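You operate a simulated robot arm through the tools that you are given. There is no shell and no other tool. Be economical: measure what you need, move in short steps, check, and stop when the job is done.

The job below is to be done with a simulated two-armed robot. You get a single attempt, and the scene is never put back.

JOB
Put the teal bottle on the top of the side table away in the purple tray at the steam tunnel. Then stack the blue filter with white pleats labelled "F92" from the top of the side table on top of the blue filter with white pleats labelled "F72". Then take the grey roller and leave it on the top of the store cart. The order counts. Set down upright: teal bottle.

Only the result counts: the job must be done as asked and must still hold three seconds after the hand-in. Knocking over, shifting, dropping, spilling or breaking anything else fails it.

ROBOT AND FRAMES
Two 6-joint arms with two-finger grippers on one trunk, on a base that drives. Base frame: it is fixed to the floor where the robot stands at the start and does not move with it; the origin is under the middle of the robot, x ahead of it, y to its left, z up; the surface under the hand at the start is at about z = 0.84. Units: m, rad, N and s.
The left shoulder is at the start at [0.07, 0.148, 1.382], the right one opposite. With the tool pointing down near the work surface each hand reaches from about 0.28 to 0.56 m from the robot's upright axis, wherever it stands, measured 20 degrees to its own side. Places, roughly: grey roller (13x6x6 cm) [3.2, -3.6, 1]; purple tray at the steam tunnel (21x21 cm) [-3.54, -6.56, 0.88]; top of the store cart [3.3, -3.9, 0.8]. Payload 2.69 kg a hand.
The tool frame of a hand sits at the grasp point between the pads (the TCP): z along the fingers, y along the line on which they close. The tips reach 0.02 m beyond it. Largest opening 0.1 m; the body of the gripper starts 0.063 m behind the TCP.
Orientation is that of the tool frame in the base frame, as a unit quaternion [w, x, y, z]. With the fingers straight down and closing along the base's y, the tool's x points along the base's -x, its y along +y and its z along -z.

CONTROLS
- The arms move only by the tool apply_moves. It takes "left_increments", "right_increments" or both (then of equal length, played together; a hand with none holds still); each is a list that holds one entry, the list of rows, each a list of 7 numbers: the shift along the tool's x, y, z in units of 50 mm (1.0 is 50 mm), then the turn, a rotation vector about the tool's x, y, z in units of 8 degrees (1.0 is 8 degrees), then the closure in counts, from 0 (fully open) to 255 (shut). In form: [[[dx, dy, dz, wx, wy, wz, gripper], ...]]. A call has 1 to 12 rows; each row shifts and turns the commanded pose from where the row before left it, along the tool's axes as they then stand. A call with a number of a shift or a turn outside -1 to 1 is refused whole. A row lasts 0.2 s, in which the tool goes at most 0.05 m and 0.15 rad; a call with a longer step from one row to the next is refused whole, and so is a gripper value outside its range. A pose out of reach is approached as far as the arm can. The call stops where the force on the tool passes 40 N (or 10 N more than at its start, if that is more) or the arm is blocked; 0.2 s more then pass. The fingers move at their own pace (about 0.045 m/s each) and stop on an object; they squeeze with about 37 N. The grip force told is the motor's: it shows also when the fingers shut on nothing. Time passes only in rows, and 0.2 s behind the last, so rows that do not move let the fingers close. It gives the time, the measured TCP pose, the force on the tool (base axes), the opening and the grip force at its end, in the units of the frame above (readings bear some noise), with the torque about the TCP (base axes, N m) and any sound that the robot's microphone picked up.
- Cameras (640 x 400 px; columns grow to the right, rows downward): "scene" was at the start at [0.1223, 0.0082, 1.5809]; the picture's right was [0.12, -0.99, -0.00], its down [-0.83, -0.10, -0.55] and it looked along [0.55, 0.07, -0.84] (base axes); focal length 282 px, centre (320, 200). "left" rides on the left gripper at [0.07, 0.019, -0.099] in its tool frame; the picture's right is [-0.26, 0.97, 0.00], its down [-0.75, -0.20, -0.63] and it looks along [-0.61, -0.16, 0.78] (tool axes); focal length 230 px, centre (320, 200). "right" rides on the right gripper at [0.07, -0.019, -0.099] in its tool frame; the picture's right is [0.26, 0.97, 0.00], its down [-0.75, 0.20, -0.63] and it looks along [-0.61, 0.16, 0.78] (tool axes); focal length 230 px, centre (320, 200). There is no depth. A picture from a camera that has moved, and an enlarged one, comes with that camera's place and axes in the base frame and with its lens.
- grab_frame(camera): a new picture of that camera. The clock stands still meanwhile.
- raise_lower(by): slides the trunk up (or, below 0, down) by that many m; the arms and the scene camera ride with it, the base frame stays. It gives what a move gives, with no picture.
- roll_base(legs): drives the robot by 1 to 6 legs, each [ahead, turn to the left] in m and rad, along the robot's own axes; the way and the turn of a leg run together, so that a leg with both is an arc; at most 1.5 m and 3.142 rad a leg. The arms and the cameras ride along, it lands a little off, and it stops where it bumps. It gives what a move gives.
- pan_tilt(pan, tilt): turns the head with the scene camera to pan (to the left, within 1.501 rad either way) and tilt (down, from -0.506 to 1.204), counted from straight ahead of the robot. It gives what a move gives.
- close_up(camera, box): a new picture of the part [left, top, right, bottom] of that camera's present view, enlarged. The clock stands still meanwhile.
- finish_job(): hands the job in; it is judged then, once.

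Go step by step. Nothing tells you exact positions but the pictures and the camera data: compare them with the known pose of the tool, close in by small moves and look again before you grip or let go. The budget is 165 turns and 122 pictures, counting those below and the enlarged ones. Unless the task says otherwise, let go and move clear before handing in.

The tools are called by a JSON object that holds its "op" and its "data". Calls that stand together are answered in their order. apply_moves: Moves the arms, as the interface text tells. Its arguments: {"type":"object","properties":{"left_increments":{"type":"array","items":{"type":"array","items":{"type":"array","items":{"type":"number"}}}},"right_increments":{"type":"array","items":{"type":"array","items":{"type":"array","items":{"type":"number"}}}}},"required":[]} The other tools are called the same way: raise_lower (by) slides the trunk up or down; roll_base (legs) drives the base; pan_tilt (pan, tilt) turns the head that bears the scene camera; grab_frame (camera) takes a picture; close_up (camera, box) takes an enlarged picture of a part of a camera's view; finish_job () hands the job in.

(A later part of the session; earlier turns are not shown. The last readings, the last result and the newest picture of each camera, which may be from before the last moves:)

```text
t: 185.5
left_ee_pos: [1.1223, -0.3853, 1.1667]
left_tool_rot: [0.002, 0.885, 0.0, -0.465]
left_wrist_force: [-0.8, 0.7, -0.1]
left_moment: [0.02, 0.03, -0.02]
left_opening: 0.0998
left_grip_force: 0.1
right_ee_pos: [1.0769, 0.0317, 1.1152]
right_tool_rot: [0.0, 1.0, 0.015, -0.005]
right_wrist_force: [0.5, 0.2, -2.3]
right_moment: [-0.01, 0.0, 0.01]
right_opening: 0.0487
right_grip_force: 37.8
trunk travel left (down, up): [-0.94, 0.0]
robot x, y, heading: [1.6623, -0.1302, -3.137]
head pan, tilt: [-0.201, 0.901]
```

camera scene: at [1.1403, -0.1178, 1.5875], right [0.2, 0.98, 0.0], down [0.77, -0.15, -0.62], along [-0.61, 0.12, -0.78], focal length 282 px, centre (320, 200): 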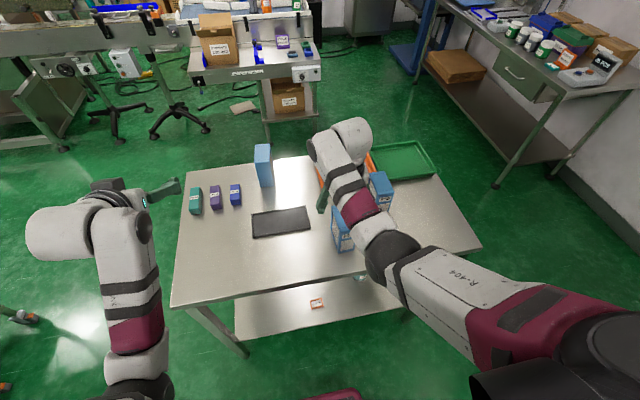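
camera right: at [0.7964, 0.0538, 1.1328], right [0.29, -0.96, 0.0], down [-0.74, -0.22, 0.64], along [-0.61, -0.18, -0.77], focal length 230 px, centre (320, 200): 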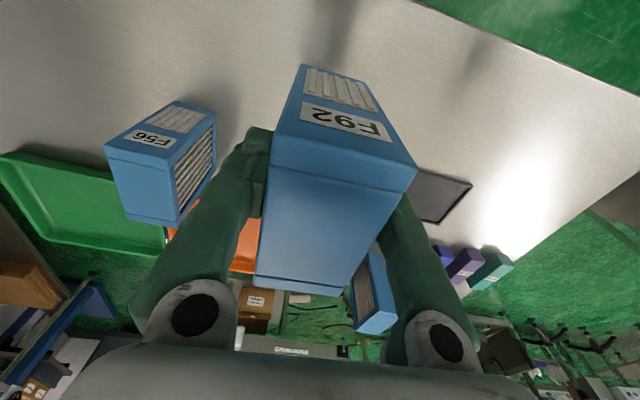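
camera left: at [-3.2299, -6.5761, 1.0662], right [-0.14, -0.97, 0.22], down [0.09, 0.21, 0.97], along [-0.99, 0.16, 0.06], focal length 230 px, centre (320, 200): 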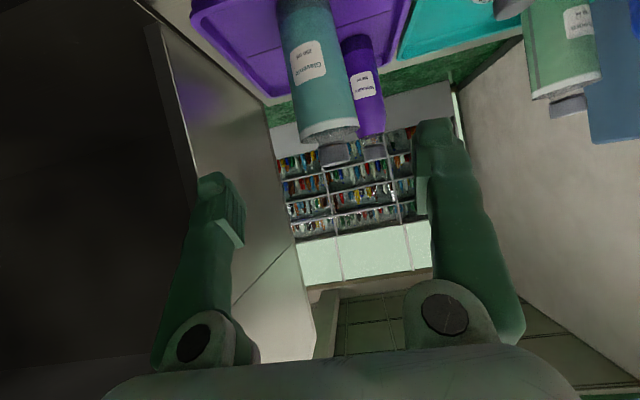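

Carry pose good (filter bottom z≈1.03). Driving around through the aisle to the near side.

{"op": "roll_base", "data": {"legs": [[0, 1.57], [0.47, 0], [0.47, -1.57], [1.5, 0], [0.06, 0]]}}

{"op": "pan_tilt", "data": {"pan": -0.6, "tilt": 0.6}}

{"op": "grab_frame", "data": {"camera": "scene"}}

```text
t: 204.1
left_ee_pos: [-0.7073, -1.1543, 1.179]
left_tool_rot: [0.002, 0.88, 0.001, -0.475]
left_wrist_force: [-0.7, 0.2, -0.3]
left_moment: [-0.01, -0.04, -0.01]
left_opening: 0.1001
left_grip_force: 0.1
right_ee_pos: [-0.7525, -0.733, 1.112]
right_tool_rot: [-0.006, 1.0, 0.006, 0.008]
right_wrist_force: [-0.3, 0.1, -2.5]
right_moment: [-0.03, -0.08, 0.0]
right_opening: 0.0489
right_grip_force: 36.7
trunk travel left (down, up): [-0.94, 0.0]
robot x, y, heading: [-0.1955, -0.897, 3.137]
head pan, tilt: [-0.201, 0.901]
stopped in leg 5: the robot was blocked; the commanded pose is now the measured one
```

```text
t: 204.9
left_ee_pos: [-0.7134, -1.1532, 1.175]
left_tool_rot: [0.002, 0.881, 0.0, -0.473]
left_wrist_force: [-0.6, -0.2, -0.2]
left_moment: [-0.01, -0.01, -0.02]
left_opening: 0.1
left_grip_force: 0.1
right_ee_pos: [-0.758, -0.7325, 1.1082]
right_tool_rot: [-0.005, 1.0, 0.007, 0.012]
right_wrist_force: [-0.1, 0.1, -2.1]
right_moment: [0.01, -0.02, 0.01]
right_opening: 0.0488
right_grip_force: 37.1
trunk travel left (down, up): [-0.94, 0.0]
robot x, y, heading: [-0.2009, -0.8955, 3.145]
head pan, tilt: [-0.6, 0.6]
```

```text
66 pictures are left
camera scene: at [-0.3266, -0.8486, 1.6116], right [0.57, 0.82, 0.0], down [0.47, -0.32, -0.82], along [-0.68, 0.47, -0.57], focal length 282 px, centre (320, 200)
```

scene: 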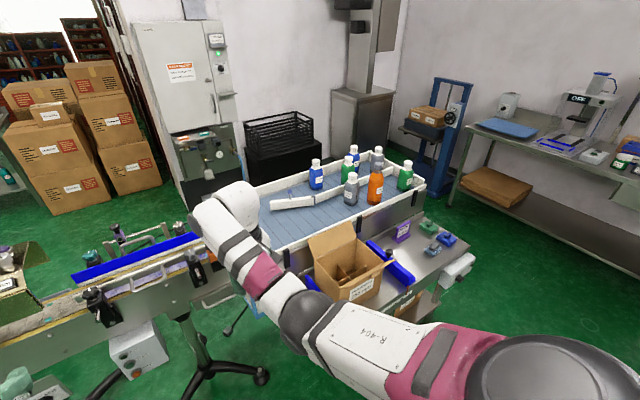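

The base stopped on something. Checking the held filter and surroundings.

{"op": "grab_frame", "data": {"camera": "right"}}

{"op": "pan_tilt", "data": {"pan": 0, "tilt": 1.1}}

{"op": "grab_frame", "data": {"camera": "scene"}}

```text
65 pictures are left
camera right: at [-0.6902, -0.7134, 1.2105], right [0.27, -0.96, 0.0], down [-0.76, -0.22, 0.61], along [-0.59, -0.16, -0.79], focal length 230 px, centre (320, 200)
```

right: 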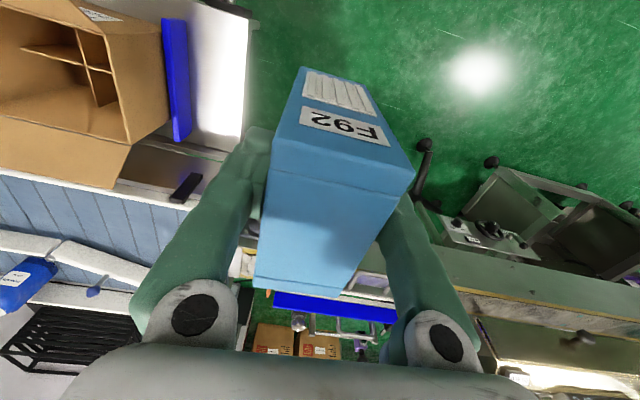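

```text
t: 205.9
left_ee_pos: [-0.7095, -1.1533, 1.1778]
left_tool_rot: [0.002, 0.88, 0.001, -0.475]
left_wrist_force: [0.1, -0.6, 0.0]
left_moment: [-0.03, -0.01, 0.01]
left_opening: 0.1
left_grip_force: 0.1
right_ee_pos: [-0.7527, -0.7318, 1.1104]
right_tool_rot: [-0.005, 1.0, 0.007, 0.01]
right_wrist_force: [0.7, -0.1, -1.5]
right_moment: [0.03, -0.02, -0.03]
right_opening: 0.0487
right_grip_force: 36.9
trunk travel left (down, up): [-0.94, 0.0]
robot x, y, heading: [-0.1985, -0.9008, 3.14]
head pan, tilt: [0.0, 1.1]
```

```text
64 pictures are left
camera scene: at [-0.3107, -0.8983, 1.5736], right [0.0, 1.0, 0.0], down [0.89, 0.0, -0.45], along [-0.45, 0.0, -0.89], focal length 282 px, centre (320, 200)
```

scene: 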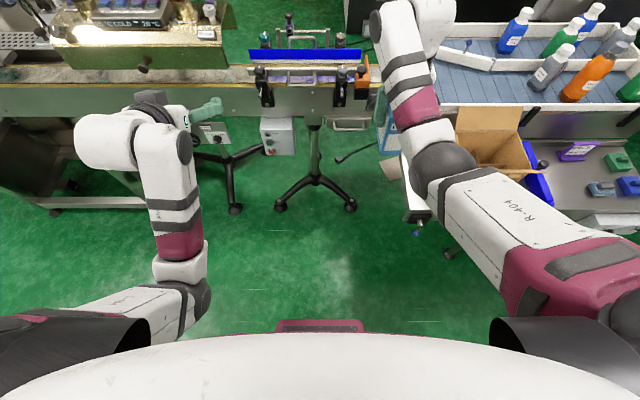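

The filter is still secure; my right forearm is close to the cardboard box, so I'll back off first, then turn right and go up the near side of the table.

{"op": "roll_base", "data": {"legs": [[-0.15, 0], [0, -1.46], [0.88, 0]]}}

{"op": "pan_tilt", "data": {"pan": -0.9, "tilt": 0.9}}

{"op": "grab_frame", "data": {"camera": "scene"}}

```text
t: 215.1
left_ee_pos: [-0.446, 0.4594, 1.1775]
left_tool_rot: [-0.317, 0.653, -0.589, -0.354]
left_wrist_force: [0.7, 0.3, -0.3]
left_moment: [0.03, 0.01, 0.02]
left_opening: 0.1
left_grip_force: 0.0
right_ee_pos: [-0.03, 0.5445, 1.1108]
right_tool_rot: [0.003, 0.746, -0.666, 0.01]
right_wrist_force: [0.2, -0.6, -1.5]
right_moment: [0.03, 0.02, 0.0]
right_opening: 0.0486
right_grip_force: 36.9
trunk travel left (down, up): [-0.94, 0.0]
robot x, y, heading: [-0.1412, -0.0182, 1.672]
head pan, tilt: [0.0, 1.1]
```

```text
t: 216.3
left_ee_pos: [-0.4467, 0.4595, 1.1778]
left_tool_rot: [-0.315, 0.654, -0.591, -0.352]
left_wrist_force: [0.1, -0.2, 0.3]
left_moment: [0.03, -0.01, 0.01]
left_opening: 0.1
left_grip_force: 0.0
right_ee_pos: [-0.0288, 0.5444, 1.1104]
right_tool_rot: [0.002, 0.746, -0.666, 0.01]
right_wrist_force: [-0.2, 0.2, -1.7]
right_moment: [-0.01, 0.01, 0.01]
right_opening: 0.0488
right_grip_force: 37.0
trunk travel left (down, up): [-0.94, 0.0]
robot x, y, heading: [-0.1385, -0.0203, 1.668]
head pan, tilt: [-0.901, 0.901]
```

```text
63 pictures are left
camera scene: at [-0.0886, 0.0807, 1.5873], right [0.7, -0.72, 0.0], down [-0.56, -0.55, -0.62], along [0.45, 0.43, -0.78], focal length 282 px, centre (320, 200)
```

scene: 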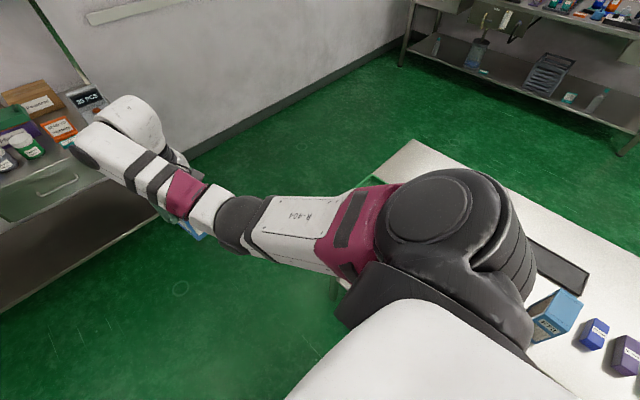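

{"op": "roll_base", "data": {"legs": [[0, -1.668]]}}

{"op": "pan_tilt", "data": {"pan": -0.3, "tilt": 0.95}}

{"op": "grab_frame", "data": {"camera": "scene"}}

{"op": "grab_frame", "data": {"camera": "right"}}

```text
t: 220.8
left_ee_pos: [0.3692, 0.2337, 1.1779]
left_tool_rot: [0.474, -0.001, 0.881, 0.003]
left_wrist_force: [-0.1, 0.5, 0.0]
left_moment: [0.0, -0.01, 0.01]
left_opening: 0.1
left_grip_force: 0.1
right_ee_pos: [0.4138, -0.1879, 1.11]
right_tool_rot: [-0.008, -0.008, 1.0, -0.006]
right_wrist_force: [-0.7, -0.7, -1.2]
right_moment: [0.03, -0.01, -0.01]
right_opening: 0.049
right_grip_force: 37.0
trunk travel left (down, up): [-0.94, 0.0]
robot x, y, heading: [-0.1399, -0.0189, 0.002]
head pan, tilt: [-0.901, 0.901]
```

```text
t: 221.8
left_ee_pos: [0.3692, 0.2331, 1.1768]
left_tool_rot: [0.474, 0.0, 0.88, 0.002]
left_wrist_force: [-0.3, -0.1, -0.4]
left_moment: [-0.01, -0.01, 0.05]
left_opening: 0.0998
left_grip_force: 0.2
right_ee_pos: [0.4144, -0.1871, 1.1099]
right_tool_rot: [-0.008, -0.008, 1.0, -0.004]
right_wrist_force: [0.0, 0.6, -0.7]
right_moment: [-0.02, 0.0, -0.01]
right_opening: 0.0487
right_grip_force: 37.0
trunk travel left (down, up): [-0.94, 0.0]
robot x, y, heading: [-0.1402, -0.0249, -0.001]
head pan, tilt: [-0.3, 0.949]
```

```text
62 pictures are left
camera scene: at [-0.0176, -0.0436, 1.5837], right [-0.3, -0.96, 0.0], down [-0.78, 0.24, -0.58], along [0.56, -0.17, -0.81], focal length 282 px, centre (320, 200)
```

scene: 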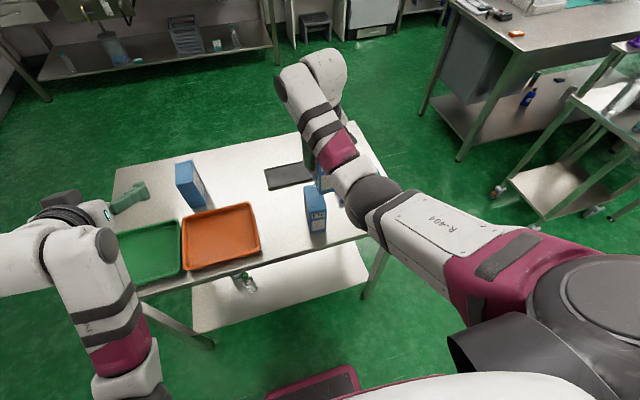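

```text
61 pictures are left
camera right: at [0.3468, -0.206, 1.2116], right [-0.27, 0.96, 0.0], down [0.76, 0.22, 0.62], along [0.59, 0.16, -0.79], focal length 230 px, centre (320, 200)
```

right: 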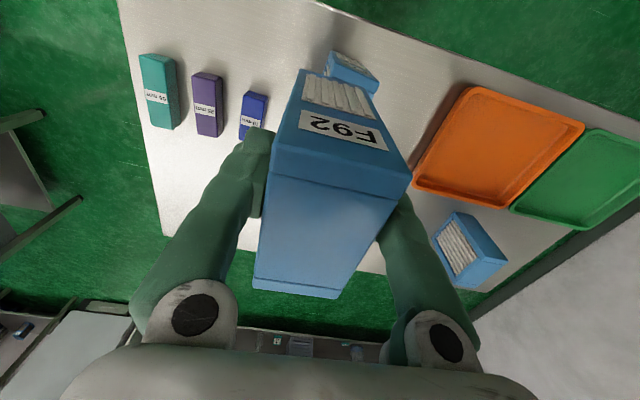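

{"op": "close_up", "data": {"camera": "scene", "box": [270, 150, 370, 250]}}

{"op": "close_up", "data": {"camera": "right", "box": [250, 30, 430, 140]}}

```text
4.00 times, centred on (320, 200) of scene
camera zoom: at [-0.0176, -0.0436, 1.5837], right [-0.3, -0.96, 0.0], down [-0.78, 0.24, -0.58], along [0.56, -0.17, -0.81], focal length 1130 px, centre (320, 200)
```

zoom: 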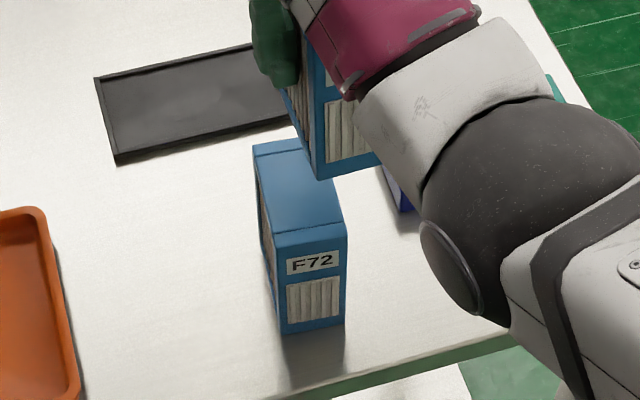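

```text
3.56 times, centred on (340, 85) of right
camera zoom: at [0.3468, -0.206, 1.2116], right [-0.27, 0.96, 0.0], down [0.76, 0.22, 0.62], along [0.59, 0.16, -0.79], focal length 818 px, centre (249, 609)
```

zoom: 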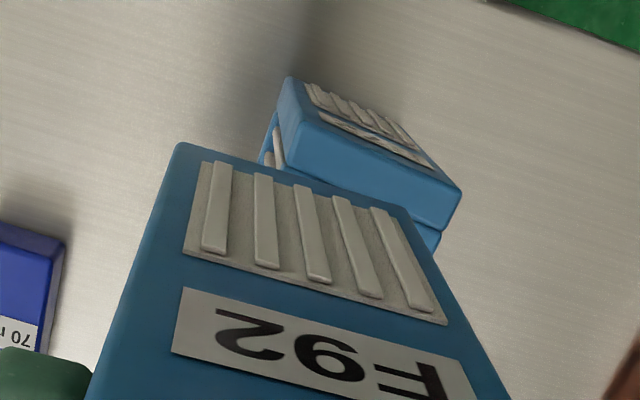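

F72's centre is ≈(0.427,-0.161), slightly yawed (~-0.06 rad). I'll align F92 above it, removing the small tilt.

{"op": "apply_moves", "data": {"right_increments": [[[0, 0.26, 0, -0.07, -0.19, 0, 255], [-0.08, 0.26, 0, 0, 0, 0.43, 255], [0, 0, 0, 0, 0, 0, 255]]]}}

{"op": "close_up", "data": {"camera": "scene", "box": [270, 130, 390, 250]}}

{"op": "grab_frame", "data": {"camera": "right"}}

{"op": "grab_frame", "data": {"camera": "left"}}

```text
t: 222.6
left_ee_pos: [0.3693, 0.2347, 1.1766]
left_tool_rot: [0.474, -0.001, 0.881, 0.003]
left_wrist_force: [-0.9, 0.2, -0.4]
left_moment: [0.03, 0.0, 0.01]
left_opening: 0.0999
left_grip_force: 0.0
right_ee_pos: [0.4212, -0.1608, 1.1067]
right_tool_rot: [0.004, 0.023, 1.0, 0.002]
right_wrist_force: [-1.0, 0.3, -0.7]
right_moment: [0.05, 0.01, -0.01]
right_opening: 0.0486
right_grip_force: 37.2
right hand out of reach, approached as far as the arm can: row 1
trunk travel left (down, up): [-0.94, 0.0]
robot x, y, heading: [-0.1393, -0.0195, -0.001]
head pan, tilt: [-0.3, 0.949]
```

```text
3.33 times, centred on (330, 190) of scene
camera zoom: at [-0.0175, -0.0437, 1.5837], right [-0.3, -0.96, 0.0], down [-0.78, 0.24, -0.58], along [0.56, -0.17, -0.81], focal length 942 px, centre (287, 233)
```

zoom: 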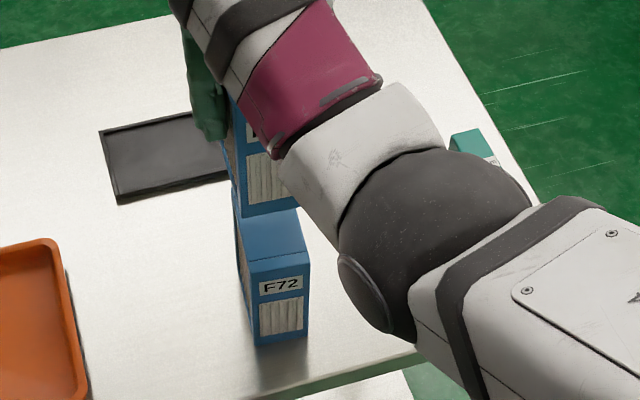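

```text
57 pictures are left
camera right: at [0.3514, -0.1761, 1.2058], right [-0.21, 0.98, 0.0], down [0.75, 0.17, 0.64], along [0.62, 0.13, -0.77], focal length 230 px, centre (320, 200)
```

right: 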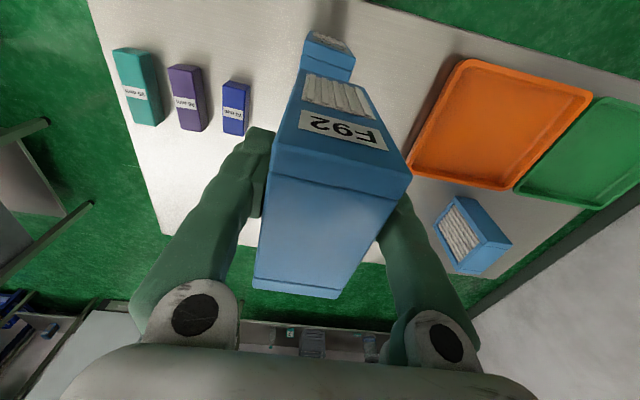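

```text
56 pictures are left
camera left: at [0.2485, 0.2521, 1.1737], right [0.14, 0.97, 0.22], down [-0.11, -0.2, 0.97], along [0.98, -0.16, 0.08], focal length 230 px, centre (320, 200)
```

left: 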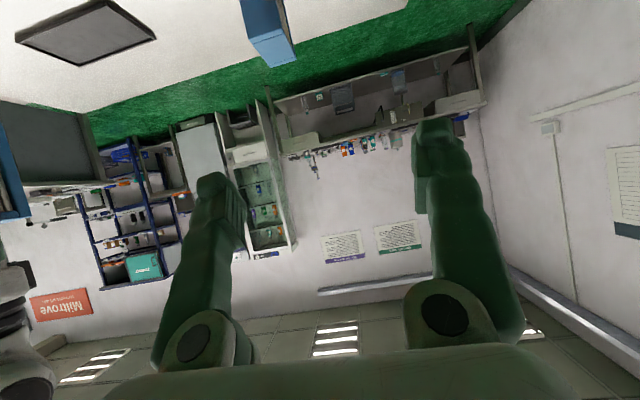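

F92 sits directly over F72 within a few mm. Descending.

{"op": "apply_moves", "data": {"right_increments": [[[0, 0, 0.3, 0, 0, 0, 255], [0, 0, 0.3, 0, 0, 0, 255], [0, 0, 0.2, 0, 0, 0, 255]]]}}

{"op": "close_up", "data": {"camera": "scene", "box": [270, 150, 370, 250]}}

```text
t: 223.4
left_ee_pos: [0.3705, 0.2337, 1.1775]
left_tool_rot: [0.474, -0.002, 0.88, 0.004]
left_wrist_force: [0.0, -0.3, -0.1]
left_moment: [-0.03, 0.01, -0.01]
left_opening: 0.0999
left_grip_force: 0.1
right_ee_pos: [0.4233, -0.1614, 1.0663]
right_tool_rot: [0.006, 0.023, 1.0, 0.0]
right_wrist_force: [0.8, 0.7, -1.8]
right_moment: [0.02, 0.0, -0.01]
right_opening: 0.0485
right_grip_force: 36.6
trunk travel left (down, up): [-0.94, 0.0]
robot x, y, heading: [-0.1399, -0.0248, 0.001]
head pan, tilt: [-0.3, 0.949]
```

```text
4.00 times, centred on (320, 200) of scene
camera zoom: at [-0.0175, -0.0437, 1.5837], right [-0.3, -0.96, 0.0], down [-0.78, 0.24, -0.58], along [0.56, -0.17, -0.81], focal length 1130 px, centre (320, 200)
```

zoom: 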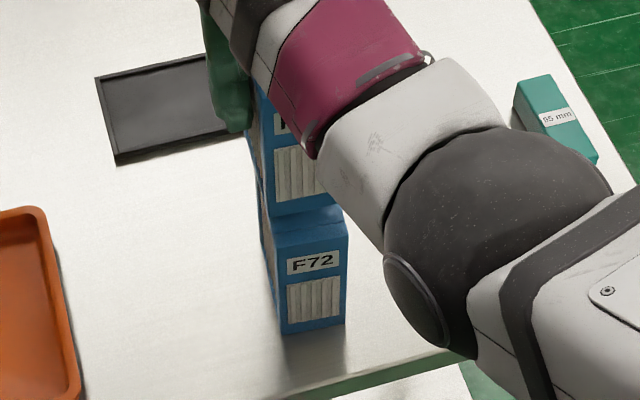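

F92 is ~6 mm too far forward; correcting and lowering to contact.

{"op": "apply_moves", "data": {"right_increments": [[[0.11, 0, 0, 0, 0, 0, 255], [0, 0, 0.08, 0, 0, 0, 255]]]}}

{"op": "apply_moves", "data": {"right_increments": [[[0, 0, 0.06, 0, 0, 0, 255]]]}}

{"op": "apply_moves", "data": {"right_increments": [[[0, 0, 0.05, 0, 0, 0, 255]]]}}

{"op": "close_up", "data": {"camera": "scene", "box": [270, 150, 370, 250]}}

```text
t: 224.0
left_ee_pos: [0.3689, 0.2336, 1.1763]
left_tool_rot: [0.474, -0.001, 0.881, 0.003]
left_wrist_force: [-0.5, 0.7, 0.2]
left_moment: [0.0, -0.05, -0.01]
left_opening: 0.0998
left_grip_force: 0.0
right_ee_pos: [0.4177, -0.1607, 1.0633]
right_tool_rot: [0.005, 0.023, 1.0, 0.0]
right_wrist_force: [-0.3, -0.6, -1.5]
right_moment: [0.0, -0.01, 0.0]
right_opening: 0.0489
right_grip_force: 37.1
trunk travel left (down, up): [-0.94, 0.0]
robot x, y, heading: [-0.1366, -0.0193, -0.001]
head pan, tilt: [-0.3, 0.949]
```

```text
t: 224.4
left_ee_pos: [0.3695, 0.2348, 1.177]
left_tool_rot: [0.474, 0.0, 0.881, 0.002]
left_wrist_force: [0.1, -0.7, 0.2]
left_moment: [0.0, 0.0, 0.0]
left_opening: 0.1001
left_grip_force: 0.0
right_ee_pos: [0.4176, -0.1605, 1.0607]
right_tool_rot: [0.004, 0.022, 1.0, 0.0]
right_wrist_force: [-0.4, -0.3, -1.2]
right_moment: [-0.02, 0.03, 0.03]
right_opening: 0.0487
right_grip_force: 36.4
trunk travel left (down, up): [-0.94, 0.0]
robot x, y, heading: [-0.1404, -0.0208, 0.001]
head pan, tilt: [-0.3, 0.949]
```

```text
t: 224.8
left_ee_pos: [0.3694, 0.2346, 1.1769]
left_tool_rot: [0.475, 0.0, 0.88, 0.003]
left_wrist_force: [-0.5, 0.3, 0.2]
left_moment: [-0.03, -0.01, 0.0]
left_opening: 0.1003
left_grip_force: 0.1
right_ee_pos: [0.4177, -0.1616, 1.0574]
right_tool_rot: [0.005, 0.024, 1.0, 0.001]
right_wrist_force: [-0.3, -0.8, -1.5]
right_moment: [0.02, 0.03, 0.0]
right_opening: 0.0486
right_grip_force: 36.8
trunk travel left (down, up): [-0.94, 0.0]
robot x, y, heading: [-0.1424, -0.0229, -0.002]
head pan, tilt: [-0.3, 0.949]
```

```text
4.00 times, centred on (320, 200) of scene
camera zoom: at [-0.0175, -0.0434, 1.5837], right [-0.3, -0.96, 0.0], down [-0.78, 0.24, -0.58], along [0.56, -0.17, -0.81], focal length 1130 px, centre (320, 200)
```

zoom: 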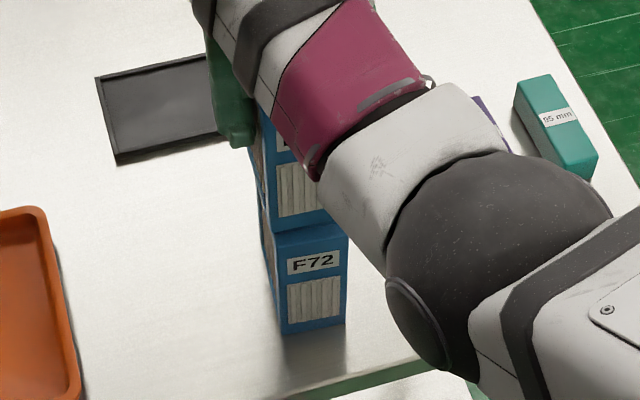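

{"op": "apply_moves", "data": {"right_increments": [[[0, 0, 0.04, 0, 0, 0, 255]]]}}

{"op": "apply_moves", "data": {"right_increments": [[[0, 0, 0.04, 0, 0, 0, 255]]]}}

```text
t: 225.2
left_ee_pos: [0.3689, 0.2344, 1.1773]
left_tool_rot: [0.474, 0.0, 0.881, 0.003]
left_wrist_force: [-0.8, 0.1, -0.5]
left_moment: [0.0, -0.01, 0.02]
left_opening: 0.1001
left_grip_force: 0.0
right_ee_pos: [0.4171, -0.1603, 1.0548]
right_tool_rot: [0.004, 0.023, 1.0, 0.0]
right_wrist_force: [-0.1, -0.3, -1.9]
right_moment: [0.03, 0.04, -0.02]
right_opening: 0.0487
right_grip_force: 37.0
trunk travel left (down, up): [-0.94, 0.0]
robot x, y, heading: [-0.1413, -0.0235, 0.001]
head pan, tilt: [-0.3, 0.949]
```

```text
t: 225.6
left_ee_pos: [0.3684, 0.2345, 1.1778]
left_tool_rot: [0.475, -0.001, 0.88, 0.002]
left_wrist_force: [-0.1, 0.1, -0.1]
left_moment: [0.01, 0.0, -0.02]
left_opening: 0.1001
left_grip_force: 0.0
right_ee_pos: [0.4183, -0.1606, 1.0532]
right_tool_rot: [0.004, 0.023, 1.0, 0.0]
right_wrist_force: [-0.3, 0.0, -0.7]
right_moment: [0.0, 0.03, 0.01]
right_opening: 0.0486
right_grip_force: 36.6
trunk travel left (down, up): [-0.94, 0.0]
robot x, y, heading: [-0.1387, -0.017, 0.002]
head pan, tilt: [-0.3, 0.949]
```

{"op": "apply_moves", "data": {"right_increments": [[[0, 0, 0.03, 0, 0, 0, 255]]]}}

{"op": "close_up", "data": {"camera": "scene", "box": [270, 150, 370, 250]}}

```text
t: 226.0
left_ee_pos: [0.3695, 0.2336, 1.1771]
left_tool_rot: [0.474, -0.001, 0.88, 0.002]
left_wrist_force: [-0.6, -0.1, -0.4]
left_moment: [-0.01, -0.02, -0.03]
left_opening: 0.1
left_grip_force: 0.1
right_ee_pos: [0.418, -0.1592, 1.0511]
right_tool_rot: [0.004, 0.023, 1.0, -0.001]
right_wrist_force: [-0.1, -0.7, -0.7]
right_moment: [-0.02, 0.04, 0.03]
right_opening: 0.0488
right_grip_force: 37.1
trunk travel left (down, up): [-0.94, 0.0]
robot x, y, heading: [-0.1413, -0.0199, 0.002]
head pan, tilt: [-0.3, 0.949]
```

```text
4.00 times, centred on (320, 200) of scene
camera zoom: at [-0.0176, -0.0434, 1.5837], right [-0.3, -0.96, 0.0], down [-0.78, 0.24, -0.58], along [0.56, -0.17, -0.81], focal length 1130 px, centre (320, 200)
```

zoom: 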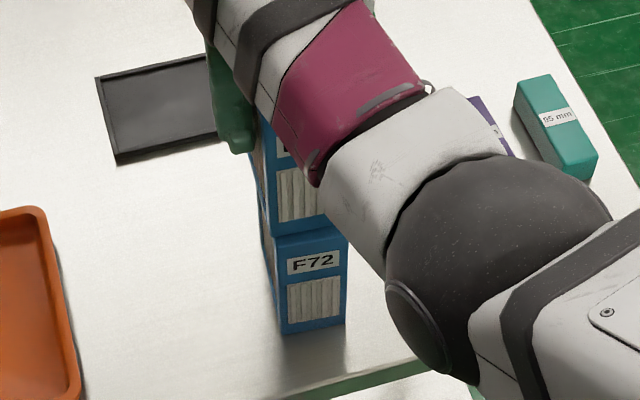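

{"op": "apply_moves", "data": {"right_increments": [[[0, 0, 0.04, 0, 0, 0, 255]]]}}

{"op": "apply_moves", "data": {"right_increments": [[[0, 0, 0.03, 0, 0, 0, 255]]]}}

```text
t: 226.4
left_ee_pos: [0.3697, 0.234, 1.1775]
left_tool_rot: [0.473, -0.001, 0.881, 0.003]
left_wrist_force: [0.0, 0.1, 0.4]
left_moment: [-0.02, 0.04, 0.03]
left_opening: 0.1
left_grip_force: 0.1
right_ee_pos: [0.4176, -0.1603, 1.0514]
right_tool_rot: [0.005, 0.022, 1.0, 0.001]
right_wrist_force: [-0.1, 0.7, -1.6]
right_moment: [0.01, -0.01, -0.01]
right_opening: 0.0489
right_grip_force: 37.2
trunk travel left (down, up): [-0.94, 0.0]
robot x, y, heading: [-0.1415, -0.0228, 0.002]
head pan, tilt: [-0.3, 0.949]
```

```text
t: 226.8
left_ee_pos: [0.3689, 0.2345, 1.1768]
left_tool_rot: [0.475, -0.001, 0.88, 0.003]
left_wrist_force: [-0.1, 0.6, -0.6]
left_moment: [0.04, 0.0, 0.01]
left_opening: 0.1
left_grip_force: 0.1
right_ee_pos: [0.4181, -0.1592, 1.0498]
right_tool_rot: [0.004, 0.023, 1.0, -0.001]
right_wrist_force: [0.6, 0.0, -1.5]
right_moment: [0.0, 0.01, -0.04]
right_opening: 0.049
right_grip_force: 36.9
trunk travel left (down, up): [-0.94, 0.0]
robot x, y, heading: [-0.1419, -0.0217, -0.0]
head pan, tilt: [-0.3, 0.949]
```

{"op": "apply_moves", "data": {"right_increments": [[[0, 0, 0.04, 0, 0, 0, 255]]]}}

{"op": "apply_moves", "data": {"right_increments": [[[0, 0, 0.03, 0, 0, 0, 255]]]}}

{"op": "close_up", "data": {"camera": "scene", "box": [280, 170, 350, 240]}}

```text
t: 227.2
left_ee_pos: [0.3685, 0.2343, 1.1785]
left_tool_rot: [0.475, -0.002, 0.88, 0.003]
left_wrist_force: [0.3, 0.0, 0.4]
left_moment: [-0.01, 0.0, 0.01]
left_opening: 0.0999
left_grip_force: 0.0
right_ee_pos: [0.4166, -0.1601, 1.0487]
right_tool_rot: [0.006, 0.022, 1.0, 0.0]
right_wrist_force: [-0.3, -1.6, 5.2]
right_moment: [-0.07, 0.0, 0.02]
right_opening: 0.0489
right_grip_force: 37.1
trunk travel left (down, up): [-0.94, 0.0]
robot x, y, heading: [-0.1384, -0.0191, -0.002]
head pan, tilt: [-0.3, 0.949]
```

```text
t: 227.6
left_ee_pos: [0.367, 0.2345, 1.1788]
left_tool_rot: [0.475, -0.002, 0.88, 0.003]
left_wrist_force: [1.0, 0.1, -0.6]
left_moment: [0.03, 0.02, 0.01]
left_opening: 0.1
left_grip_force: 0.1
right_ee_pos: [0.4162, -0.1593, 1.0484]
right_tool_rot: [0.007, 0.022, 1.0, -0.001]
right_wrist_force: [2.7, -1.3, 14.3]
right_moment: [-0.11, 0.18, 0.03]
right_opening: 0.0486
right_grip_force: 37.3
trunk travel left (down, up): [-0.94, 0.0]
robot x, y, heading: [-0.1426, -0.0226, -0.001]
head pan, tilt: [-0.3, 0.949]
```

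```text
5.71 times, centred on (315, 205) of scene
camera zoom: at [-0.0206, -0.0427, 1.5842], right [-0.3, -0.96, 0.0], down [-0.78, 0.24, -0.58], along [0.56, -0.17, -0.81], focal length 1614 px, centre (349, 171)
```

zoom: 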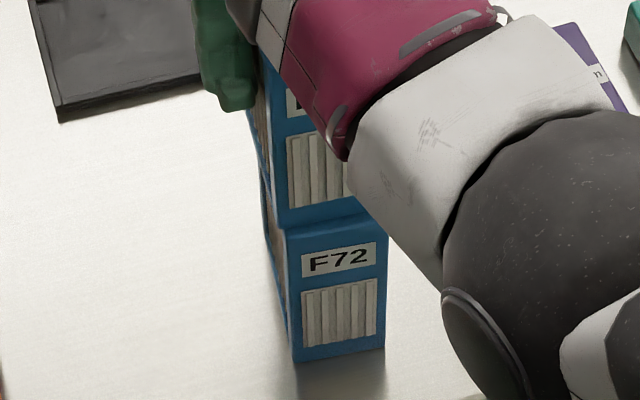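

In contact. Easing the pressure slightly and releasing.

{"op": "apply_moves", "data": {"right_increments": [[[0, 0, -0.03, 0, 0, 0, 255], [0, 0, 0, 0, 0, 0, 120], [0, 0, 0, 0, 0, 0, 90], [0, 0, 0, 0, 0, 0, 60], [0, 0, 0, 0, 0, 0, 0], [0, 0, 0, 0, 0, 0, 0]]]}}

{"op": "grab_frame", "data": {"camera": "right"}}

```text
t: 229.0
left_ee_pos: [0.3693, 0.2339, 1.177]
left_tool_rot: [0.474, -0.001, 0.881, 0.002]
left_wrist_force: [-0.1, 0.8, 0.5]
left_moment: [0.01, 0.01, -0.01]
left_opening: 0.0997
left_grip_force: 0.0
right_ee_pos: [0.4182, -0.1603, 1.0475]
right_tool_rot: [0.005, 0.023, 1.0, 0.0]
right_wrist_force: [-0.4, -0.1, 0.0]
right_moment: [-0.01, -0.02, 0.0]
right_opening: 0.1
right_grip_force: 0.1
trunk travel left (down, up): [-0.94, 0.0]
robot x, y, heading: [-0.1391, -0.0208, 0.002]
head pan, tilt: [-0.3, 0.949]
```

```text
51 pictures are left
camera right: at [0.3463, -0.1755, 1.1462], right [-0.21, 0.98, 0.0], down [0.75, 0.17, 0.64], along [0.62, 0.13, -0.77], focal length 230 px, centre (320, 200)
```

right: 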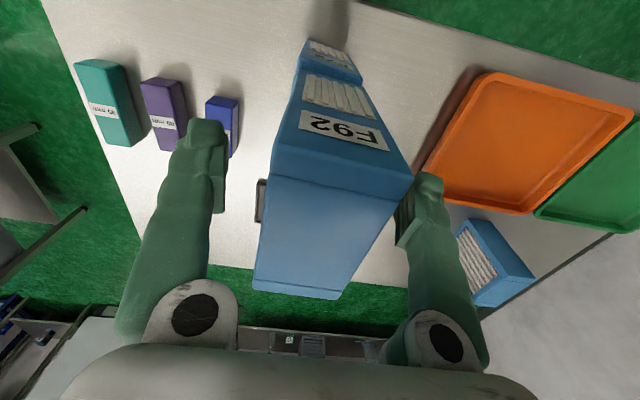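

F92 stands on F72. Raising the hand a bit and backing straight off (fingers straddle in y).

{"op": "apply_moves", "data": {"right_increments": [[[0, 0, -0.5, 0, 0, 0, 0], [0, 0, -0.5, 0, 0, 0, 0], [0, 0, -0.2, 0, 0, 0, 0]]]}}

{"op": "roll_base", "data": {"legs": [[-0.22, 0]]}}

{"op": "grab_frame", "data": {"camera": "scene"}}

```text
t: 229.8
left_ee_pos: [0.3675, 0.2343, 1.1773]
left_tool_rot: [0.474, -0.002, 0.88, 0.003]
left_wrist_force: [0.5, 0.6, -0.6]
left_moment: [0.02, -0.03, 0.01]
left_opening: 0.0998
left_grip_force: 0.0
right_ee_pos: [0.4163, -0.1606, 1.1072]
right_tool_rot: [0.004, 0.023, 1.0, -0.001]
right_wrist_force: [0.2, -0.9, -1.5]
right_moment: [0.02, 0.03, -0.03]
right_opening: 0.1001
right_grip_force: 0.0
trunk travel left (down, up): [-0.94, 0.0]
robot x, y, heading: [-0.1394, -0.0211, 0.003]
head pan, tilt: [-0.3, 0.949]
```

```text
t: 231.5
left_ee_pos: [0.153, 0.2346, 1.1762]
left_tool_rot: [0.473, -0.001, 0.881, 0.003]
left_wrist_force: [0.2, 1.0, 0.5]
left_moment: [-0.01, 0.02, -0.02]
left_opening: 0.1
left_grip_force: 0.1
right_ee_pos: [0.2006, -0.1605, 1.1046]
right_tool_rot: [0.004, 0.024, 1.0, 0.0]
right_wrist_force: [1.1, -0.3, -0.2]
right_moment: [0.02, 0.05, 0.0]
right_opening: 0.0998
right_grip_force: 0.0
trunk travel left (down, up): [-0.94, 0.0]
robot x, y, heading: [-0.3601, -0.0209, -0.0]
head pan, tilt: [-0.3, 0.949]
```

```text
50 pictures are left
camera scene: at [-0.2326, -0.0433, 1.5833], right [-0.3, -0.96, 0.0], down [-0.78, 0.24, -0.58], along [0.55, -0.17, -0.81], focal length 282 px, centre (320, 200)
```

scene: 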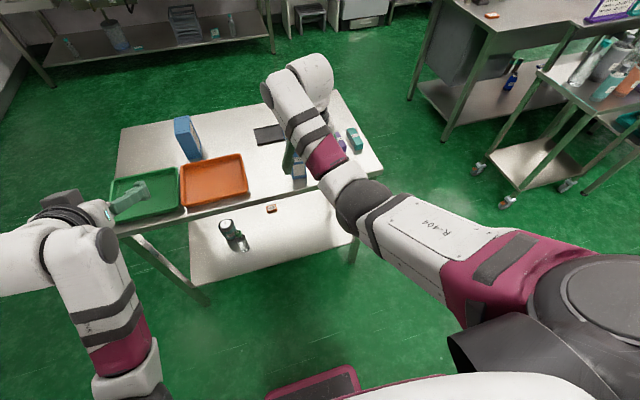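

Now tuck the right hand outward before turning so that nothing swings near the stack.

{"op": "apply_moves", "data": {"right_increments": [[[0.2, -0.75, 0.1, 0, 0, 0, 0], [0.2, -0.75, 0.1, 0, 0, 0, 0], [0.2, -0.75, 0.1, 0, 0, 0, 0], [0.2, -0.75, 0.1, 0, 0, 0, 0], [0.3, -0.75, 0.1, 0, 0, 0, 0], [0.3, -0.75, 0.1, 0, 0, 0, 0], [0.3, -0.75, 0.1, 0, 0, 0, 0]]]}}

{"op": "close_up", "data": {"camera": "scene", "box": [200, 80, 400, 280]}}

```text
t: 233.1
left_ee_pos: [0.1495, 0.2317, 1.1784]
left_tool_rot: [0.475, -0.001, 0.88, 0.004]
left_wrist_force: [-1.0, -0.8, -0.8]
left_moment: [0.0, -0.04, 0.01]
left_opening: 0.1
left_grip_force: 0.1
right_ee_pos: [0.1187, -0.4213, 1.0524]
right_tool_rot: [0.005, 0.024, 1.0, 0.002]
right_wrist_force: [0.4, 0.6, 1.0]
right_moment: [0.04, -0.06, -0.02]
right_opening: 0.1001
right_grip_force: 0.0
right hand out of reach, approached as far as the arm can: row 1, 2, 3, 5
trunk travel left (down, up): [-0.94, 0.0]
robot x, y, heading: [-0.3578, -0.0214, 0.002]
head pan, tilt: [-0.3, 0.949]
```

```text
2.00 times, centred on (300, 180) of scene
camera zoom: at [-0.239, -0.046, 1.5838], right [-0.3, -0.95, 0.0], down [-0.78, 0.24, -0.58], along [0.56, -0.17, -0.81], focal length 565 px, centre (360, 240)
```

zoom: 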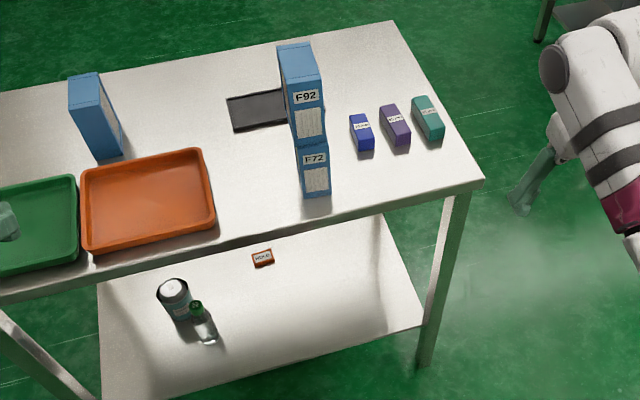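

The stack is aligned and stable. Now drive round to the far side aisle and look for the store cart near (3.3,-3.9).

{"op": "roll_base", "data": {"legs": [[0.15, 0], [0, -1.57], [0.85, 0], [0, 1.57], [1.5, 0], [0.2, 0]]}}

{"op": "pan_tilt", "data": {"pan": -0.9, "tilt": 0.3}}

{"op": "grab_frame", "data": {"camera": "scene"}}

```text
t: 254.4
left_ee_pos: [1.9922, -0.6922, 1.1797]
left_tool_rot: [0.477, 0.018, 0.879, -0.008]
left_wrist_force: [0.4, 0.5, 0.1]
left_moment: [0.01, 0.04, 0.01]
left_opening: 0.1
left_grip_force: 0.1
right_ee_pos: [1.9339, -1.3438, 1.0554]
right_tool_rot: [0.007, 0.046, 0.999, 0.0]
right_wrist_force: [0.0, 0.0, 0.0]
right_moment: [-0.02, -0.03, 0.01]
right_opening: 0.1004
right_grip_force: 0.0
trunk travel left (down, up): [-0.94, 0.0]
robot x, y, heading: [1.4791, -0.9245, -0.042]
head pan, tilt: [-0.3, 0.949]
```

```text
t: 255.5
left_ee_pos: [1.9958, -0.6911, 1.177]
left_tool_rot: [0.474, 0.019, 0.88, -0.008]
left_wrist_force: [0.6, -0.5, 0.1]
left_moment: [-0.01, 0.01, 0.02]
left_opening: 0.1002
left_grip_force: 0.0
right_ee_pos: [1.9394, -1.343, 1.0528]
right_tool_rot: [0.005, 0.046, 0.999, -0.001]
right_wrist_force: [0.3, 0.6, 0.0]
right_moment: [0.0, 0.02, 0.03]
right_opening: 0.1
right_grip_force: 0.0
trunk travel left (down, up): [-0.94, 0.0]
robot x, y, heading: [1.4821, -0.9261, -0.042]
head pan, tilt: [-0.901, 0.3]
```

```text
48 pictures are left
camera scene: at [1.5847, -1.0033, 1.6395], right [-0.81, -0.59, 0.0], down [-0.17, 0.24, -0.95], along [0.56, -0.77, -0.3], focal length 282 px, centre (320, 200)
```

scene: 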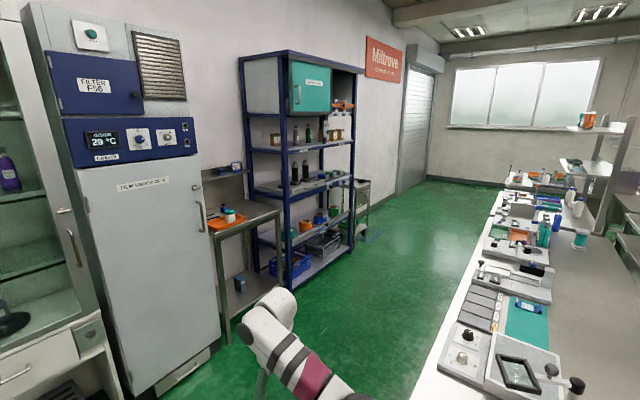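

{"op": "close_up", "data": {"camera": "scene", "box": [230, 90, 410, 260]}}

```text
2.35 times, centred on (320, 175) of scene
camera zoom: at [1.5847, -1.0033, 1.6395], right [-0.81, -0.59, 0.0], down [-0.17, 0.24, -0.95], along [0.56, -0.77, -0.3], focal length 665 px, centre (320, 259)
```

zoom: 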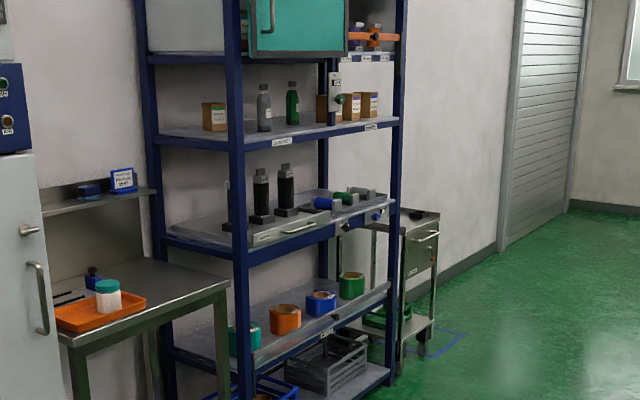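

The roller lies on the blue rack's ~1.0 m shelf at its far end; the cart stands just beyond. Driving down the aisle at x≈2.4.

{"op": "roll_base", "data": {"legs": [[0.92, 0], [0, -1.53], [1.5, 0], [0.8, 0]]}}

{"op": "pan_tilt", "data": {"pan": 1.1, "tilt": 0.6}}

{"op": "grab_frame", "data": {"camera": "scene"}}

```text
t: 275.0
left_ee_pos: [2.6024, -3.7906, 1.178]
left_tool_rot: [0.334, 0.628, 0.617, -0.337]
left_wrist_force: [0.4, 0.6, -0.2]
left_moment: [-0.03, -0.02, -0.02]
left_opening: 0.1003
left_grip_force: 0.1
right_ee_pos: [1.9504, -3.749, 1.0542]
right_tool_rot: [0.002, 0.73, 0.683, -0.004]
right_wrist_force: [0.1, 0.5, 0.4]
right_moment: [-0.02, 0.0, -0.01]
right_opening: 0.0999
right_grip_force: 0.1
trunk travel left (down, up): [-0.94, 0.0]
robot x, y, heading: [2.3526, -3.2758, -1.589]
head pan, tilt: [-0.901, 0.3]
```

```text
t: 276.9
left_ee_pos: [2.6018, -3.7916, 1.1769]
left_tool_rot: [0.334, 0.628, 0.617, -0.337]
left_wrist_force: [0.2, 0.6, -0.2]
left_moment: [-0.03, -0.02, -0.02]
left_opening: 0.0997
left_grip_force: 0.2
right_ee_pos: [1.9505, -3.7498, 1.0524]
right_tool_rot: [0.003, 0.73, 0.683, -0.004]
right_wrist_force: [-0.8, -0.6, -0.4]
right_moment: [0.0, 0.02, 0.0]
right_opening: 0.1001
right_grip_force: 0.0
trunk travel left (down, up): [-0.94, 0.0]
robot x, y, heading: [2.3575, -3.2815, -1.591]
head pan, tilt: [1.1, 0.6]
```

```text
46 pictures are left
camera scene: at [2.4354, -3.3703, 1.6121], right [-0.47, -0.88, 0.0], down [-0.5, 0.27, -0.83], along [0.73, -0.39, -0.56], focal length 282 px, centre (320, 200)
```

scene: 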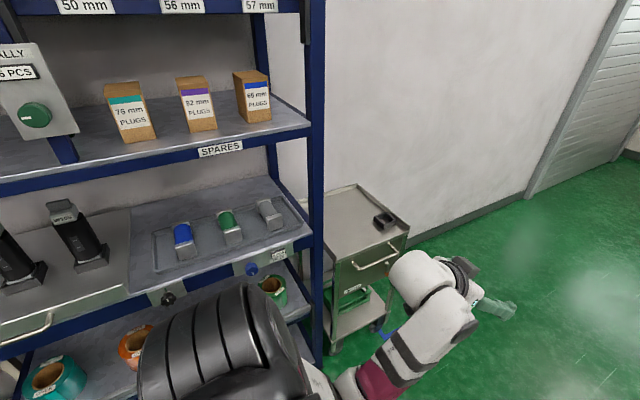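

{"op": "close_up", "data": {"camera": "scene", "box": [130, 150, 330, 290]}}

{"op": "close_up", "data": {"camera": "scene", "box": [290, 160, 450, 360]}}

```text
2.86 times, centred on (230, 220) of scene
camera zoom: at [2.4354, -3.3703, 1.6121], right [-0.47, -0.88, 0.0], down [-0.5, 0.27, -0.83], along [0.73, -0.39, -0.56], focal length 807 px, centre (577, 143)
```

zoom: 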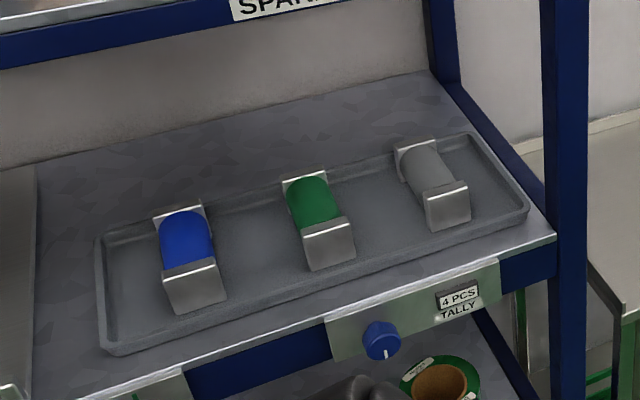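

```text
2.00 times, centred on (370, 260) of scene
camera zoom: at [2.4354, -3.3703, 1.6121], right [-0.47, -0.88, 0.0], down [-0.5, 0.27, -0.83], along [0.73, -0.39, -0.56], focal length 565 px, centre (220, 80)
```

zoom: 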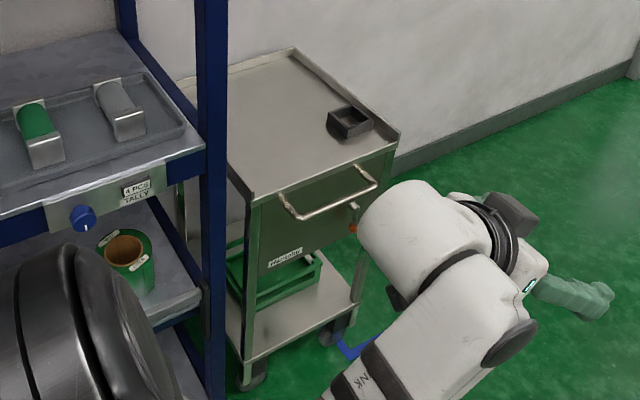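

The grey roller lies on the rack shelf with its axis along x, centre ≈(3.235, -3.59, 1.0); the cart top spans x 3.08–3.47, y -3.77…-4.14 with a dark box near (3.17,-4.09). I'll face +x at y≈-3.85.

{"op": "roll_base", "data": {"legs": [[0.57, 0], [0, 1.59]]}}

{"op": "raise_lower", "data": {"by": -0.2}}

{"op": "pan_tilt", "data": {"pan": 0.2, "tilt": 0.4}}

{"op": "grab_frame", "data": {"camera": "scene"}}

```text
t: 284.1
left_ee_pos: [2.8524, -3.5846, 1.1776]
left_tool_rot: [0.474, -0.007, 0.88, 0.007]
left_wrist_force: [0.3, 0.0, 0.1]
left_moment: [0.02, 0.03, -0.01]
left_opening: 0.1
left_grip_force: 0.0
right_ee_pos: [2.8296, -4.2369, 1.0531]
right_tool_rot: [0.004, 0.018, 1.0, 0.001]
right_wrist_force: [0.4, -0.6, 0.5]
right_moment: [-0.01, -0.01, 0.0]
right_opening: 0.1
right_grip_force: 0.0
trunk travel left (down, up): [-0.94, 0.0]
robot x, y, heading: [2.3433, -3.8448, 0.013]
head pan, tilt: [1.1, 0.6]
```

```text
t: 286.2
left_ee_pos: [2.8513, -3.5842, 0.9774]
left_tool_rot: [0.475, -0.006, 0.88, 0.005]
left_wrist_force: [0.7, 0.6, 0.6]
left_moment: [-0.01, 0.02, -0.01]
left_opening: 0.1
left_grip_force: 0.0
right_ee_pos: [2.829, -4.2369, 0.8533]
right_tool_rot: [0.005, 0.017, 1.0, 0.0]
right_wrist_force: [-0.2, 0.5, -0.3]
right_moment: [0.01, 0.0, 0.02]
right_opening: 0.1
right_grip_force: 0.1
trunk travel left (down, up): [-0.74, 0.2]
robot x, y, heading: [2.3469, -3.8454, 0.015]
head pan, tilt: [1.1, 0.6]
```

```text
t: 287.4
left_ee_pos: [2.8515, -3.5837, 0.977]
left_tool_rot: [0.475, -0.006, 0.88, 0.006]
left_wrist_force: [0.8, -0.2, -0.4]
left_moment: [0.01, -0.01, 0.0]
left_opening: 0.1002
left_grip_force: 0.0
right_ee_pos: [2.8294, -4.2371, 0.8544]
right_tool_rot: [0.004, 0.018, 1.0, 0.0]
right_wrist_force: [-0.1, -0.5, 0.3]
right_moment: [-0.03, -0.02, 0.01]
right_opening: 0.1
right_grip_force: 0.0
trunk travel left (down, up): [-0.74, 0.2]
robot x, y, heading: [2.3443, -3.8445, 0.013]
head pan, tilt: [0.201, 0.4]
```

```text
43 pictures are left
camera scene: at [2.4886, -3.8256, 1.4303], right [0.21, -0.98, 0.0], down [-0.38, -0.08, -0.92], along [0.9, 0.19, -0.39], focal length 282 px, centre (320, 200)
```

scene: 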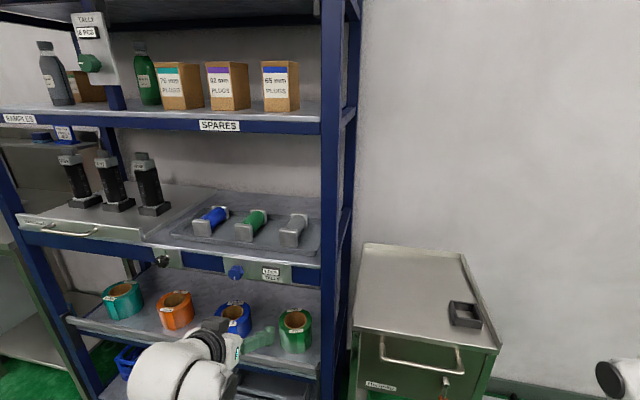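

{"op": "apply_moves", "data": {"left_increments": [[[-0.82, 0, 0.05, 0, 0, 0, 0], [-0.82, 0, 0.05, 0, 0, 0, 0], [-0.82, 0, 0.05, 0, 0, 0, 0], [-0.82, 0, 0.05, 0, 0, 0, 0], [0, 0, 0, 0, 1, 0.12, 0], [0, 0, 0, 0, 1, 0, 0], [0, 0, 0, 0, 0, 0, 0]]]}}

{"op": "grab_frame", "data": {"camera": "left"}}

{"op": "close_up", "data": {"camera": "scene", "box": [120, 90, 400, 300]}}

```text
t: 289.0
left_ee_pos: [2.9504, -3.5823, 1.1079]
left_tool_rot: [0.346, 0.001, 0.938, 0.009]
left_wrist_force: [-0.1, -0.1, 0.3]
left_moment: [0.02, 0.01, -0.01]
left_opening: 0.1001
left_grip_force: 0.0
right_ee_pos: [2.8294, -4.2383, 0.8537]
right_tool_rot: [0.005, 0.018, 1.0, 0.0]
right_wrist_force: [0.1, -0.2, 0.4]
right_moment: [-0.03, 0.01, -0.01]
right_opening: 0.1
right_grip_force: 0.0
trunk travel left (down, up): [-0.74, 0.2]
robot x, y, heading: [2.3442, -3.8441, 0.009]
head pan, tilt: [0.201, 0.4]
```

```text
42 pictures are left
camera left: at [2.8328, -3.565, 1.1392], right [0.19, 0.96, 0.18], down [0.16, -0.22, 0.96], along [0.97, -0.15, -0.2], focal length 230 px, centre (320, 200)
```

left: 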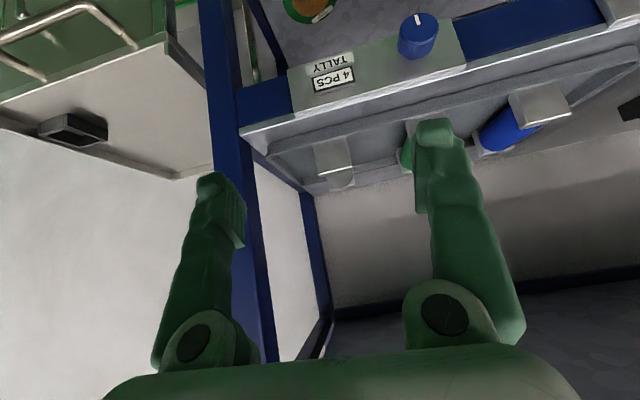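

```text
1.90 times, centred on (260, 195) of scene
camera zoom: at [2.4886, -3.8256, 1.4303], right [0.21, -0.98, 0.0], down [-0.38, -0.08, -0.92], along [0.9, 0.19, -0.39], focal length 538 px, centre (434, 210)
```

zoom: 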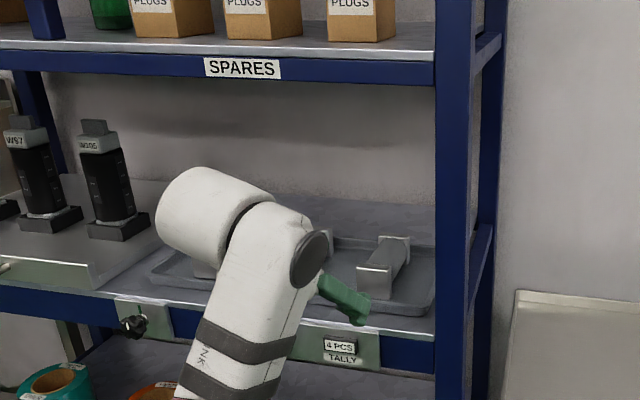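

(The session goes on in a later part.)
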